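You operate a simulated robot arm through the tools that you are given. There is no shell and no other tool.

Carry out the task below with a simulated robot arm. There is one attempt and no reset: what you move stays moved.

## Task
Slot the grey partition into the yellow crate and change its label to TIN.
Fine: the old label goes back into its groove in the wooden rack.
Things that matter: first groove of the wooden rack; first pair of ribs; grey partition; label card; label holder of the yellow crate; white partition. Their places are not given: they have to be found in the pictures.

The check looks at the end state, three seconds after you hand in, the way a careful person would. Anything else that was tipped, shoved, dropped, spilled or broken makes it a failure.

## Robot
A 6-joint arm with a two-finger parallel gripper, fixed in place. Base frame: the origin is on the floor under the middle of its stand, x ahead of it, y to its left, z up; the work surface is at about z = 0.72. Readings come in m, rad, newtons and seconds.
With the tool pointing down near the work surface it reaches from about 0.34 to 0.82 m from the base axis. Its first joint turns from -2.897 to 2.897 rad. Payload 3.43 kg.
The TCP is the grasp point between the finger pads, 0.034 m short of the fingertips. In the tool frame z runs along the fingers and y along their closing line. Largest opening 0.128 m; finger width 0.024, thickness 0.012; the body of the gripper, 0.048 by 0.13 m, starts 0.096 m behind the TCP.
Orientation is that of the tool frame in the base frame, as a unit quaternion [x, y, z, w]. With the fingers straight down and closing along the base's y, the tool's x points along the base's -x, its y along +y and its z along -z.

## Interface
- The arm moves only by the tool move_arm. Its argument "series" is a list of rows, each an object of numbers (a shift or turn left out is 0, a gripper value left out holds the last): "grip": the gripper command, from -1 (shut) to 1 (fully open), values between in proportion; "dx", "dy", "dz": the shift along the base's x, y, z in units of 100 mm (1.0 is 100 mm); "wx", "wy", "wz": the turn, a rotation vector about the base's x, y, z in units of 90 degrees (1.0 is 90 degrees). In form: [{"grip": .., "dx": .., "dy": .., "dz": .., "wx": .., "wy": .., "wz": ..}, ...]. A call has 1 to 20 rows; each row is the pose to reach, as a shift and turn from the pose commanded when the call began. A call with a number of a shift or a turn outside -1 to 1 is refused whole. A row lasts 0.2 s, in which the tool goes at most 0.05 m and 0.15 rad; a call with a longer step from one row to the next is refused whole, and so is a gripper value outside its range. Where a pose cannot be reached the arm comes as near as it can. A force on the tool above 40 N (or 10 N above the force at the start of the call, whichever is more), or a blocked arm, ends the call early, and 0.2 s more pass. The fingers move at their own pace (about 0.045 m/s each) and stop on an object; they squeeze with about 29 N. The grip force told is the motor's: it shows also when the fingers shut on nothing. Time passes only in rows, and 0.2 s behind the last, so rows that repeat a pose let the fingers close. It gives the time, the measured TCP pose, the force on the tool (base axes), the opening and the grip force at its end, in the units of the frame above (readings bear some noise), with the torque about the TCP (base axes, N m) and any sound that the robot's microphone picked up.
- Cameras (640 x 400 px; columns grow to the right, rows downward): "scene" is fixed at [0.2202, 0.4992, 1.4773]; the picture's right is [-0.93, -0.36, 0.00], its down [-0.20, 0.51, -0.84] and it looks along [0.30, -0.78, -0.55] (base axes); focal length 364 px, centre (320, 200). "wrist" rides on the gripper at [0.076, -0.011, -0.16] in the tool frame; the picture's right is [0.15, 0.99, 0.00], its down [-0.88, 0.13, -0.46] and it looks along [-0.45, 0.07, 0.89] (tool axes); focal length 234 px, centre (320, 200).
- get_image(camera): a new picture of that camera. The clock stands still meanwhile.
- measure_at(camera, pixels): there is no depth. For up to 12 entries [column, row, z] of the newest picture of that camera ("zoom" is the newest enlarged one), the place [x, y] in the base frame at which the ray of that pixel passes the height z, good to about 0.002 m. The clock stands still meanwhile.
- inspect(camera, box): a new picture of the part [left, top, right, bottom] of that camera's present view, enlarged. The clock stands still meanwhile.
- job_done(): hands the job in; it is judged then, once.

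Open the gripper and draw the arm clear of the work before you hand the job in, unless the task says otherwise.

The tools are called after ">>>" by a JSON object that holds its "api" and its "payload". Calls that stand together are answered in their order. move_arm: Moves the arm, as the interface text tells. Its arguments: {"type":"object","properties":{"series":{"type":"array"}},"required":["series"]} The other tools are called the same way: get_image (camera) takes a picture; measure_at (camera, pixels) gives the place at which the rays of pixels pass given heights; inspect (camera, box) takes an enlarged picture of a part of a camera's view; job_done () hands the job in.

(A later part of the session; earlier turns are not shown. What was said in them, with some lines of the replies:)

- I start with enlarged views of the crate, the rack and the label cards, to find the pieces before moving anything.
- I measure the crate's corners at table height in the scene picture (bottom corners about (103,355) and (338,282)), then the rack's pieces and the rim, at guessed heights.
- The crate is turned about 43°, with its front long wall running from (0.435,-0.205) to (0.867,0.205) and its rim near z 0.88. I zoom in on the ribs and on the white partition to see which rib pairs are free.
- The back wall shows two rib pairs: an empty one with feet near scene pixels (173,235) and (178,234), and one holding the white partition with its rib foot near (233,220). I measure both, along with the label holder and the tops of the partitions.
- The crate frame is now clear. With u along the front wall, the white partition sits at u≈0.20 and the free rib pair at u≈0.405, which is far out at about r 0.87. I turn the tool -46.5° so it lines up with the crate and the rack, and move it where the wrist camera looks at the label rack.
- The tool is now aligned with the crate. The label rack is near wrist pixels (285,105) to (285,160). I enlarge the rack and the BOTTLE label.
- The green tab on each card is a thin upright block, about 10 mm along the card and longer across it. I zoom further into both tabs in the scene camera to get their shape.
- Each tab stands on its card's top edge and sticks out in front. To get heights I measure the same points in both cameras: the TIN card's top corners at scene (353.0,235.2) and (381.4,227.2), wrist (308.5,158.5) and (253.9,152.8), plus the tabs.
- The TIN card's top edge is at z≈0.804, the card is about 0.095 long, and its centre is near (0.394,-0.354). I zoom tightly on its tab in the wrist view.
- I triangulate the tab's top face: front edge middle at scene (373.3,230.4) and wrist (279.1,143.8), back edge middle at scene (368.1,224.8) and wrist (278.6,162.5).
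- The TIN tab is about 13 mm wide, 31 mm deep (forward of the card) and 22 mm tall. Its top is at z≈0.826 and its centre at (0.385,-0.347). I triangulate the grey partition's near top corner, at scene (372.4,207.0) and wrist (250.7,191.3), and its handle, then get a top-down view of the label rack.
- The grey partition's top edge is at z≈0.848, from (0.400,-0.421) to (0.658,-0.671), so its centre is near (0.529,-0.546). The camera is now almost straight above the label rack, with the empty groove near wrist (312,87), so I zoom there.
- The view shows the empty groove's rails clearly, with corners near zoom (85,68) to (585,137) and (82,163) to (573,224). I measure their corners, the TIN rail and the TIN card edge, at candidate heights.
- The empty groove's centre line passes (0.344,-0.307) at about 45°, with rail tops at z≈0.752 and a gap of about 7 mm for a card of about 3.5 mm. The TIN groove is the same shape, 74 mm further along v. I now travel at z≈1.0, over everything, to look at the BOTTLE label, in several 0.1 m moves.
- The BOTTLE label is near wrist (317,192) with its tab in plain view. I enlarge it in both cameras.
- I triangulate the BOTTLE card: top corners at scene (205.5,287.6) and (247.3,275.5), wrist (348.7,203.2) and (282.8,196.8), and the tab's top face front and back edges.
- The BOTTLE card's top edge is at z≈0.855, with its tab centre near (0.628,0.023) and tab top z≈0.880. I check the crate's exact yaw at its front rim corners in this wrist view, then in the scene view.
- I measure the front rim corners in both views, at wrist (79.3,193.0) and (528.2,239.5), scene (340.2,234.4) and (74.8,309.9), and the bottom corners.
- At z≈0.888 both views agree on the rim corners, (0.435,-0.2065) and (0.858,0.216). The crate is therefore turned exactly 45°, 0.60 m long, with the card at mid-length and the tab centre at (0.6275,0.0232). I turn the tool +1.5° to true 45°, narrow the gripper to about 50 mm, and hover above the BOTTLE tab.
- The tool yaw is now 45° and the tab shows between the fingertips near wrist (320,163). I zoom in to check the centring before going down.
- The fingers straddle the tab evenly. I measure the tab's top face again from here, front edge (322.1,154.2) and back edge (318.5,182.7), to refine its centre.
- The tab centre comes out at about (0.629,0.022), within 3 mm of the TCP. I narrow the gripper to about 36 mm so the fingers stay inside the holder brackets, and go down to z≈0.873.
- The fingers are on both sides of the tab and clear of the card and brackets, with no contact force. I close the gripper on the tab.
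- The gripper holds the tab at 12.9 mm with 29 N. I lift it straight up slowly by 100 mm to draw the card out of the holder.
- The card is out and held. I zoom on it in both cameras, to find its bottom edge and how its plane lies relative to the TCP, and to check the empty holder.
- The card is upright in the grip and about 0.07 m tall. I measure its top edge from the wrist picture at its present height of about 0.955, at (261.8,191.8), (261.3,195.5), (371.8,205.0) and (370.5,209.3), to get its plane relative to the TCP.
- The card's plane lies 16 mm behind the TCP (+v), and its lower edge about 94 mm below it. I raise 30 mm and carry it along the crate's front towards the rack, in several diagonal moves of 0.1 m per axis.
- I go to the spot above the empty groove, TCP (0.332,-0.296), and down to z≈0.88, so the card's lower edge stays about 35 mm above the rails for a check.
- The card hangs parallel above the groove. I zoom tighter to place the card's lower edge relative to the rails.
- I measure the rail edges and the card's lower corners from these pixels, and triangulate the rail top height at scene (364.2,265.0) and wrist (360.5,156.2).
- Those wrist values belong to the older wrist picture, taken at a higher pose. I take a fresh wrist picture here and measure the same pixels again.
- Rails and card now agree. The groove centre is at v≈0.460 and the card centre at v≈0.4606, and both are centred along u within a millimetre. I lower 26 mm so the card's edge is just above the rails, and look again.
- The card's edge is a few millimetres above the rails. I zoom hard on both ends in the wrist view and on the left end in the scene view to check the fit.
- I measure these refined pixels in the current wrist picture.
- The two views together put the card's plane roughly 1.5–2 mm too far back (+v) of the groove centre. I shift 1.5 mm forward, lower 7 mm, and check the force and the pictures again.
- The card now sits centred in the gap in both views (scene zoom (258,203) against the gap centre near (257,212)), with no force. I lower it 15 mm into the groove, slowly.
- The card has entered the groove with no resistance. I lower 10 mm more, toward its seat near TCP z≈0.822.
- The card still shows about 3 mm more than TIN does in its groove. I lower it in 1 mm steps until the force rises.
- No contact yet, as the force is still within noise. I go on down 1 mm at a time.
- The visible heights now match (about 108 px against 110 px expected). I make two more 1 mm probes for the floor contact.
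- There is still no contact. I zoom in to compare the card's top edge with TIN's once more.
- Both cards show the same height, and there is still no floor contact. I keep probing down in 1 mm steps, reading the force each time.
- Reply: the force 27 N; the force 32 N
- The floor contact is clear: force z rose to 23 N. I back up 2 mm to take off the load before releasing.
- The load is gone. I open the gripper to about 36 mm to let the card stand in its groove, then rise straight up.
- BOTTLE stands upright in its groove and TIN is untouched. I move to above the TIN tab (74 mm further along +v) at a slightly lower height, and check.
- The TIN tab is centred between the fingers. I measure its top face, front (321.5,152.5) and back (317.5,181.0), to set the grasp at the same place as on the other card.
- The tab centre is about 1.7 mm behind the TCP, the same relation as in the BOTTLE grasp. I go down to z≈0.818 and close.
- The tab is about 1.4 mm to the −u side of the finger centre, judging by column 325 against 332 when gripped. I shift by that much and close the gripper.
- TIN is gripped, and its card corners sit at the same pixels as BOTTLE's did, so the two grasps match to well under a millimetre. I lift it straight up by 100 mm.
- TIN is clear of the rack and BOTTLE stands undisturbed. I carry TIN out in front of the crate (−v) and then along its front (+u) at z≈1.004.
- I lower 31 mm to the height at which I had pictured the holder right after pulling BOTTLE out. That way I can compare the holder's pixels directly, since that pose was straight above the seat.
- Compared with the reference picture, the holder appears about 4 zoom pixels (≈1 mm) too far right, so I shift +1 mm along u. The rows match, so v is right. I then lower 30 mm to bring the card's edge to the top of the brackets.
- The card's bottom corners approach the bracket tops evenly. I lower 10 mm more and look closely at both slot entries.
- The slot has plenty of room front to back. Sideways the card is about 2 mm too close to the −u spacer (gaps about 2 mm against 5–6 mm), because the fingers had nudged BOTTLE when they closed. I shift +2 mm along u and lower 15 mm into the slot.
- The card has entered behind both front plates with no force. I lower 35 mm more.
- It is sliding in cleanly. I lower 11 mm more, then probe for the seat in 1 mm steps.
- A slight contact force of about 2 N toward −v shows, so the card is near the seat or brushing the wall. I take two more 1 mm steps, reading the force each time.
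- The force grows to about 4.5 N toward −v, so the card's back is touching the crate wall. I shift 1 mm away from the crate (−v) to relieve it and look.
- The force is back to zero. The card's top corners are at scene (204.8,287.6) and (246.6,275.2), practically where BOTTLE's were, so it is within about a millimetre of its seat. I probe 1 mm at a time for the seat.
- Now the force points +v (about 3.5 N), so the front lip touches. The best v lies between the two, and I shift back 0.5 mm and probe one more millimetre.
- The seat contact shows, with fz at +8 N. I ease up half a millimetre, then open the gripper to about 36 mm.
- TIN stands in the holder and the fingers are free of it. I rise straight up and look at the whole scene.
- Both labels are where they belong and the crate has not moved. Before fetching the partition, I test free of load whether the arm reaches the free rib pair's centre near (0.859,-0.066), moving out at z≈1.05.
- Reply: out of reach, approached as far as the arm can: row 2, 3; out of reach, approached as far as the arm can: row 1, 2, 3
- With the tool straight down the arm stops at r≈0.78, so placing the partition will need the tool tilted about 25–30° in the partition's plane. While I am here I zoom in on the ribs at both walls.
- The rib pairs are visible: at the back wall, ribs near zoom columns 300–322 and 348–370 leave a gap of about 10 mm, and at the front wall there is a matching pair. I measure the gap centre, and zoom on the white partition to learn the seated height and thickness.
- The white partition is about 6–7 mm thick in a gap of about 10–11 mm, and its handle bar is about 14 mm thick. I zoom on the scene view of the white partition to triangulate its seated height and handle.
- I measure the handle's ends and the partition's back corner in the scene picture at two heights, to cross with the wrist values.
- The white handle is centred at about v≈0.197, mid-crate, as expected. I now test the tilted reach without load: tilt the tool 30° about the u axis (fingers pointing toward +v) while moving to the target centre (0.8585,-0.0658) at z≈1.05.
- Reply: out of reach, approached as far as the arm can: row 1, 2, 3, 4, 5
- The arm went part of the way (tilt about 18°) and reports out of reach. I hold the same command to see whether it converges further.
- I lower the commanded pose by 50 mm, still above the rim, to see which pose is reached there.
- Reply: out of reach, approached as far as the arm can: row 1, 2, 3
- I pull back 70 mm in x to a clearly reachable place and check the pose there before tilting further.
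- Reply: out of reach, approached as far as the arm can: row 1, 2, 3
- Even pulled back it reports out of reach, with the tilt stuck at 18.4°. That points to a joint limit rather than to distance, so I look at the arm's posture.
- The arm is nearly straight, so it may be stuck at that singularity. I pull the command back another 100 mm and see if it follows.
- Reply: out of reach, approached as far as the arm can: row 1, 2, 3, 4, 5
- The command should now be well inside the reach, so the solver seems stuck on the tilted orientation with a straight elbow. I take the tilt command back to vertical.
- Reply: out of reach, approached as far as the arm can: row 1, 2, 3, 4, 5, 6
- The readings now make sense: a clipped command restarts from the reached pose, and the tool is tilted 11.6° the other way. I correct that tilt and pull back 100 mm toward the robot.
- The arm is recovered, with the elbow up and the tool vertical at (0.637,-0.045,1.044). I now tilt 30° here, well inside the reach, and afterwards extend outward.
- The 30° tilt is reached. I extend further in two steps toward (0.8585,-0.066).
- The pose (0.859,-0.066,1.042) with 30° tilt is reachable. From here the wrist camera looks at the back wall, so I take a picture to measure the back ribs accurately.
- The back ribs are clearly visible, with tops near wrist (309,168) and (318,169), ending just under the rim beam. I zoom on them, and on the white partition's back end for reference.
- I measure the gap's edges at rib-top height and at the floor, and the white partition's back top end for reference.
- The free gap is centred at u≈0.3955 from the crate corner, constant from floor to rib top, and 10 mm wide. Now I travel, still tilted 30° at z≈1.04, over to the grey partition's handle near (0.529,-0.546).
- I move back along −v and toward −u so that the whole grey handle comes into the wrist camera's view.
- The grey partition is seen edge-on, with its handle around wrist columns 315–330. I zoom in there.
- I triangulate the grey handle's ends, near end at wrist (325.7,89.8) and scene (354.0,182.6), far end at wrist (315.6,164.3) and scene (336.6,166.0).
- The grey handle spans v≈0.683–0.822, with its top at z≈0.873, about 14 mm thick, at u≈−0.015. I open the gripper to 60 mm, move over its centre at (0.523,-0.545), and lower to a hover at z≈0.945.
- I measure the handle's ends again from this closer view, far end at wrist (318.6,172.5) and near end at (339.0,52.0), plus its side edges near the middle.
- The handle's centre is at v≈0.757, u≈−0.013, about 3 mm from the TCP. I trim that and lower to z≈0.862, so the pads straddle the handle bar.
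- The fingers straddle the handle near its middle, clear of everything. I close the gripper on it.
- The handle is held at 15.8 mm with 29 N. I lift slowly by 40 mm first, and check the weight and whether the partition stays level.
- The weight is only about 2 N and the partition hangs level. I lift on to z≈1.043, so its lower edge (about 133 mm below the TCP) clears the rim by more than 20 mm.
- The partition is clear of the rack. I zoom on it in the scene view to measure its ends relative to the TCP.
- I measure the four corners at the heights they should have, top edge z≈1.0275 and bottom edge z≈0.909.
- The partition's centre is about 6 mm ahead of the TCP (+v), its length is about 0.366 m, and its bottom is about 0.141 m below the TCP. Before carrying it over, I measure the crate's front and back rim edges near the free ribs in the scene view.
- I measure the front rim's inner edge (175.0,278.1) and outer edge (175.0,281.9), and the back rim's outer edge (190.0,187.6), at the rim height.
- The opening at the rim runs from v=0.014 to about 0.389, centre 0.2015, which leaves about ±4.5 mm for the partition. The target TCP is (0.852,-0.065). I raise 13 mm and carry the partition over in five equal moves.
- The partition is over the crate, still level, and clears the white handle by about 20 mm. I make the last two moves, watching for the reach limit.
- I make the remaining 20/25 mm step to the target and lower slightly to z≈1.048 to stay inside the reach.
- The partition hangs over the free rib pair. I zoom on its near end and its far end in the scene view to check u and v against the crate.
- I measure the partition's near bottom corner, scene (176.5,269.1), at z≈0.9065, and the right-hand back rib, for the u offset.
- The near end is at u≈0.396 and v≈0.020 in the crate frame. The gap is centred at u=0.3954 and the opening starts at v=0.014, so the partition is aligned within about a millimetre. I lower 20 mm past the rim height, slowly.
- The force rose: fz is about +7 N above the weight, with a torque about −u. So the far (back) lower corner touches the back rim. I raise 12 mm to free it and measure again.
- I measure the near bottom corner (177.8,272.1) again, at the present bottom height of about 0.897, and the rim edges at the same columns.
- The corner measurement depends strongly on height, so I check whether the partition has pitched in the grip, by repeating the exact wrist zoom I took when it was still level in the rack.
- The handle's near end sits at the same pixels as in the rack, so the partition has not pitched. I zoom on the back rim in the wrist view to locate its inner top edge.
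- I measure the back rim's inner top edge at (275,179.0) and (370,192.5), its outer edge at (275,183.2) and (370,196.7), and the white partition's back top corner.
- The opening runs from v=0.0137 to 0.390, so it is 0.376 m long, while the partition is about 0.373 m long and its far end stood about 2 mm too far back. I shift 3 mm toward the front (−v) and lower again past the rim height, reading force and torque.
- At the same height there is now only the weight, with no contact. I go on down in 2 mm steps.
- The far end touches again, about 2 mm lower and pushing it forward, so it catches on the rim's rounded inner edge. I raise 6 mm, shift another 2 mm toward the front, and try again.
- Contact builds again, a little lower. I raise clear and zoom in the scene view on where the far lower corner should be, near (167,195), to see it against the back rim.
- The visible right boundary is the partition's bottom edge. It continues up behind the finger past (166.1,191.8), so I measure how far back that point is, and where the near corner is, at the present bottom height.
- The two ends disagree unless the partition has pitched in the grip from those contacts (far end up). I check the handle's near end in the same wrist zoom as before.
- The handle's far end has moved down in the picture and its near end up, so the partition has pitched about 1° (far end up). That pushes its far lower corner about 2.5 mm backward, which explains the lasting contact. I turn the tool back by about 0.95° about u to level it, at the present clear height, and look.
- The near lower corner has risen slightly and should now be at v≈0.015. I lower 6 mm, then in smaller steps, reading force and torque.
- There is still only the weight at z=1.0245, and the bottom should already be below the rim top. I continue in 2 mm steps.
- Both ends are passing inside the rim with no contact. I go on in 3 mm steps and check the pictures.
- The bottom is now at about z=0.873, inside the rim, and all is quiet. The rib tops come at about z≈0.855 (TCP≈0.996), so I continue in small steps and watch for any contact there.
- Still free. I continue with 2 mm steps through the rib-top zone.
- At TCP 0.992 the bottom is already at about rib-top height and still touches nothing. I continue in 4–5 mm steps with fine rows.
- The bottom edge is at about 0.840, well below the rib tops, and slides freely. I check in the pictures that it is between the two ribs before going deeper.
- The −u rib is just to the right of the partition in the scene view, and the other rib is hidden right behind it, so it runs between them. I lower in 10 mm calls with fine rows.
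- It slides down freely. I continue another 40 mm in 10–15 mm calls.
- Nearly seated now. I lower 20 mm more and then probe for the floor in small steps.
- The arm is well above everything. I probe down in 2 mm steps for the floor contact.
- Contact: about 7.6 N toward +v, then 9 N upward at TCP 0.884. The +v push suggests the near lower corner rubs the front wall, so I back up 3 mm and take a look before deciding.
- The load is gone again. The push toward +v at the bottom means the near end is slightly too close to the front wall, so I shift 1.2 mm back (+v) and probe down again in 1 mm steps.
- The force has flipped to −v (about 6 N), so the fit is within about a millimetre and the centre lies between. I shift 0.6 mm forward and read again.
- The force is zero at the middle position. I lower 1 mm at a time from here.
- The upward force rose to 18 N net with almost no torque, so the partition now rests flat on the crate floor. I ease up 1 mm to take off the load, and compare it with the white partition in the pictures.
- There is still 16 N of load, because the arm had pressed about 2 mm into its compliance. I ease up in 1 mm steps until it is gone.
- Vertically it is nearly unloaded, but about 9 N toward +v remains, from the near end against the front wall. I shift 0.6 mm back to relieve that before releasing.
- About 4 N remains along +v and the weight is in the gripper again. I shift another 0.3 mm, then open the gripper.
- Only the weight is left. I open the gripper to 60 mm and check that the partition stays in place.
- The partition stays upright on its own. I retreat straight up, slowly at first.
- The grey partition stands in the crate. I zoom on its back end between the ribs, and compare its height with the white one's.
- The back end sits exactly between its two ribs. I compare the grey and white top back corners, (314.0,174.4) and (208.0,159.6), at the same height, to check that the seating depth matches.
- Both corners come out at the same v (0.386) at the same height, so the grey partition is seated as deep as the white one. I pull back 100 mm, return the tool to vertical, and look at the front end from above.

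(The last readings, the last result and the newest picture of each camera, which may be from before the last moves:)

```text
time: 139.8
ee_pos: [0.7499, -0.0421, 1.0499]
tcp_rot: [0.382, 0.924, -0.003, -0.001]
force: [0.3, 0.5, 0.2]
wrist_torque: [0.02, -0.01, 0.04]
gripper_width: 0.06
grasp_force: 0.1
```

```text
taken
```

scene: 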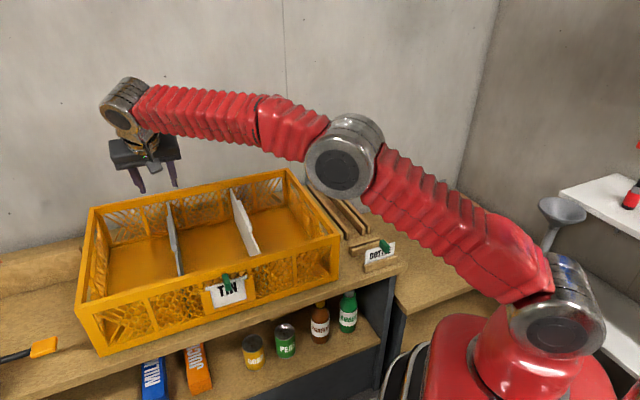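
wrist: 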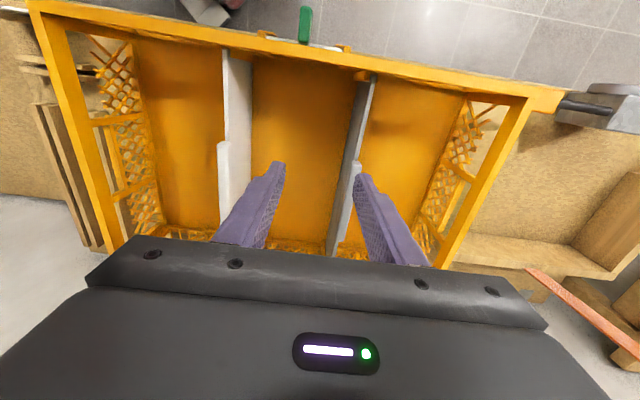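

The crate is now seen from above with both partitions. I zoom on the front ends near (370,80) and (230,55).

>>> {"api": "inspect", "payload": {"camera": "wrist", "box": [335, 55, 405, 115]}}

>>> {"api": "inspect", "payload": {"camera": "wrist", "box": [200, 35, 270, 95]}}

>>> {"api": "inspect", "payload": {"camera": "wrist", "box": [270, 0, 370, 60]}}

```text
6.67 times, centred on (370, 85) of wrist
```

zoom: 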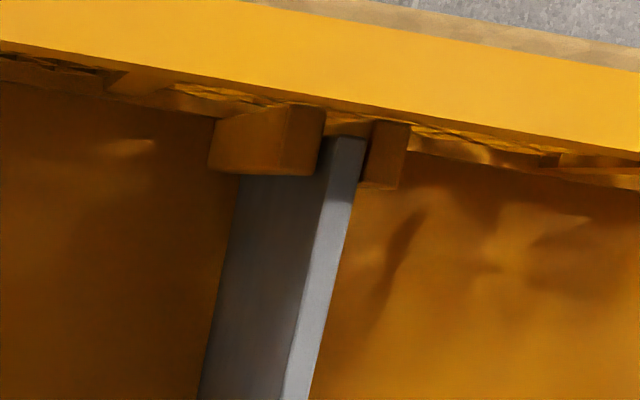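

```text
6.67 times, centred on (235, 65) of wrist
```

zoom: 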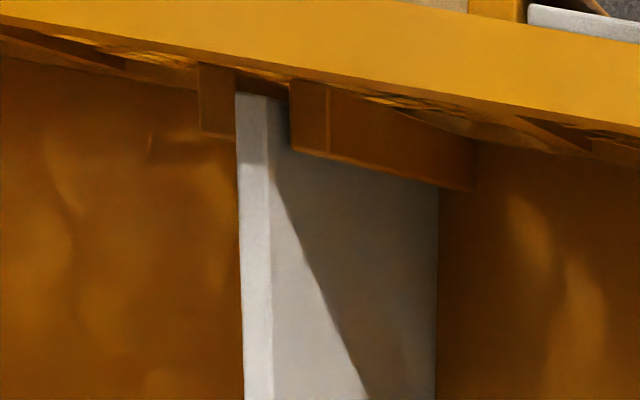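

```text
6.40 times, centred on (320, 30) of wrist
```

zoom: 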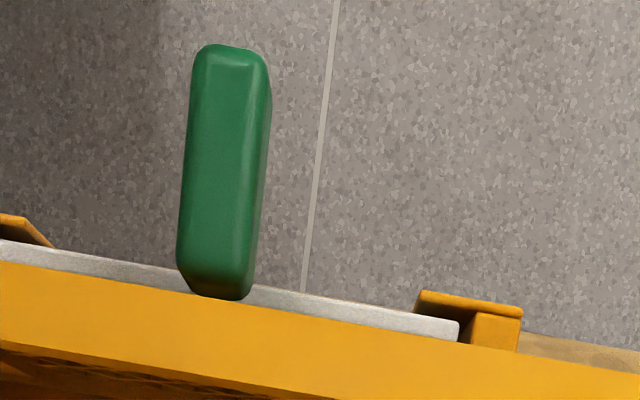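

The grey partition's front end is also between its two ribs, just like the white one's. I draw the arm clear at height toward its starting pose and open the gripper fully.

>>> {"api": "move_arm", "payload": {"series": [{"grip": 1, "dx": -0.25, "dy": -0.2, "dz": 0.2}, {"dx": -0.5, "dy": -0.4, "dz": 0.4}, {"dx": -0.75, "dy": -0.6, "dz": 0.5}, {"dx": -1.0, "dy": -0.8, "dz": 0.5}]}}

>>> {"api": "move_arm", "payload": {"series": [{"dx": -0.25, "dy": -0.2}, {"dx": -0.5, "dy": -0.4}, {"dx": -0.75, "dy": -0.6}, {"dx": -1.0, "dy": -0.8}]}}

>>> {"api": "move_arm", "payload": {"series": [{"dx": -0.25, "dy": -0.2}, {"dx": -0.45, "dy": -0.4}, {"dx": -0.45, "dy": -0.6}, {"dx": -0.45, "dy": -0.75}, {"dx": -0.45, "dy": -0.75}]}}

>>> {"api": "get_image", "payload": {"camera": "scene"}}

>>> {"api": "inspect", "payload": {"camera": "scene", "box": [300, 170, 420, 290]}}

>>> {"api": "inspect", "payload": {"camera": "scene", "box": [60, 160, 350, 360]}}

```text
time: 140.8
ee_pos: [0.6503, -0.1234, 1.0987]
tcp_rot: [0.382, 0.924, -0.003, -0.001]
force: [1.3, -0.1, -0.4]
wrist_torque: [0.03, 0.0, 0.02]
gripper_width: 0.1276
grasp_force: 0.1
```

```text
time: 141.8
ee_pos: [0.5511, -0.2023, 1.0999]
tcp_rot: [0.382, 0.924, -0.003, -0.001]
force: [-0.3, -0.7, -0.8]
wrist_torque: [0.03, 0.01, -0.01]
gripper_width: 0.128
grasp_force: 0.1
```

```text
time: 143.0
ee_pos: [0.5049, -0.2766, 1.0999]
tcp_rot: [0.382, 0.924, -0.003, -0.001]
force: [0.1, -0.2, -0.5]
wrist_torque: [0.01, 0.01, -0.01]
gripper_width: 0.1282
grasp_force: 0.0
```

```text
taken
```

scene: 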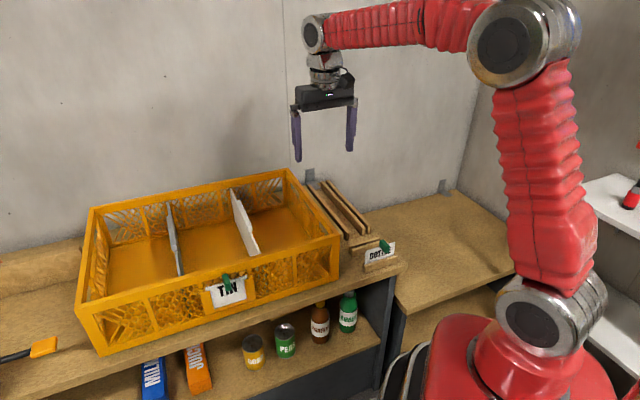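

```text
3.33 times, centred on (360, 230) of scene
```

zoom: 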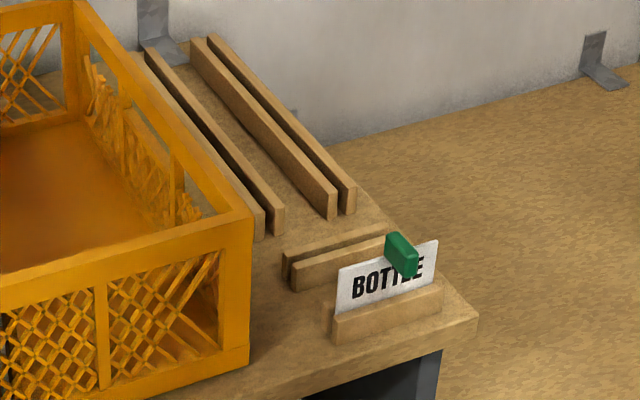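

```text
2.00 times, centred on (205, 260) of scene
```

zoom: 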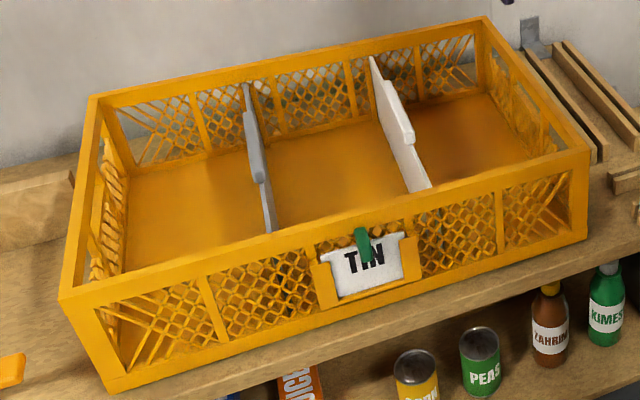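

Everything stands as wanted and the crate's corners are at their old pixels. I take one last close look at both labels before handing in.

>>> {"api": "inspect", "payload": {"camera": "scene", "box": [195, 260, 265, 315]}}

>>> {"api": "inspect", "payload": {"camera": "scene", "box": [350, 225, 410, 280]}}

```text
7.27 times, centred on (230, 288) of scene
```

zoom: 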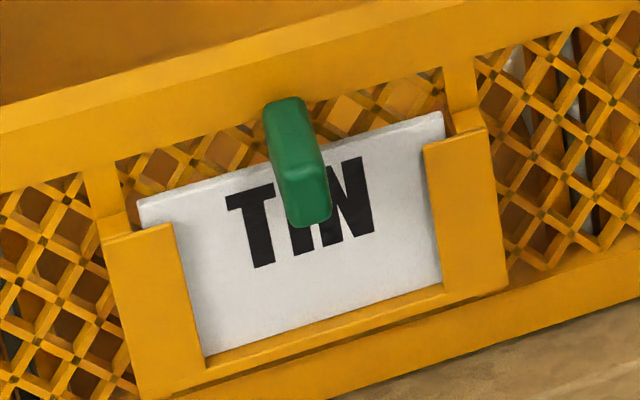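

```text
7.27 times, centred on (380, 252) of scene
```

zoom: 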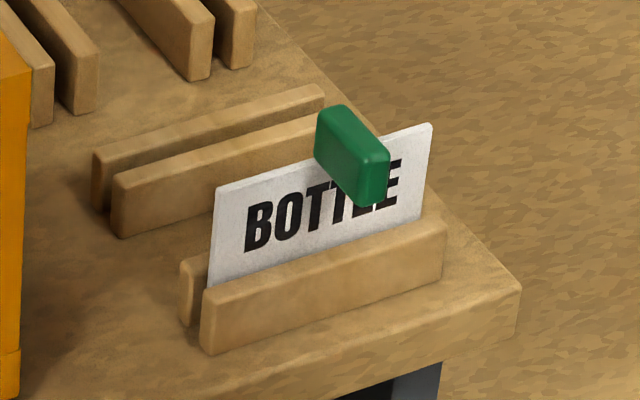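

TIN sits fully in the holder and BOTTLE stands in its groove. The grey partition is in its rib pair, the white one is untouched, and the arm is clear with the gripper open, so I hand the job in.

>>> {"api": "job_done", "payload": {}}

```text
The job is handed in.
```

The grey partition is slotted into the yellow crate, the crate's label now reads TIN, and BOTTLE is back in the wooden rack. I've handed the job in; no verdict has come back.

- **Partition:** it stands in the free pair of ribs, between the ribs at both the front and back walls, and seated as deep as the white one. On the way in, its far end touched the back rim a few times at low force until I levelled it and shifted it forward.
- **Labels:** TIN sits fully in the crate's holder, at the height BOTTLE had. BOTTLE stands in the front label groove, the only label groove that was empty, so I took it as BOTTLE's own.
- **Everything else:** in the last pictures the white partition and the crate are where they started, and nothing has been tipped or knocked over. The gripper is open and the arm is back near its starting position, clear of the work.
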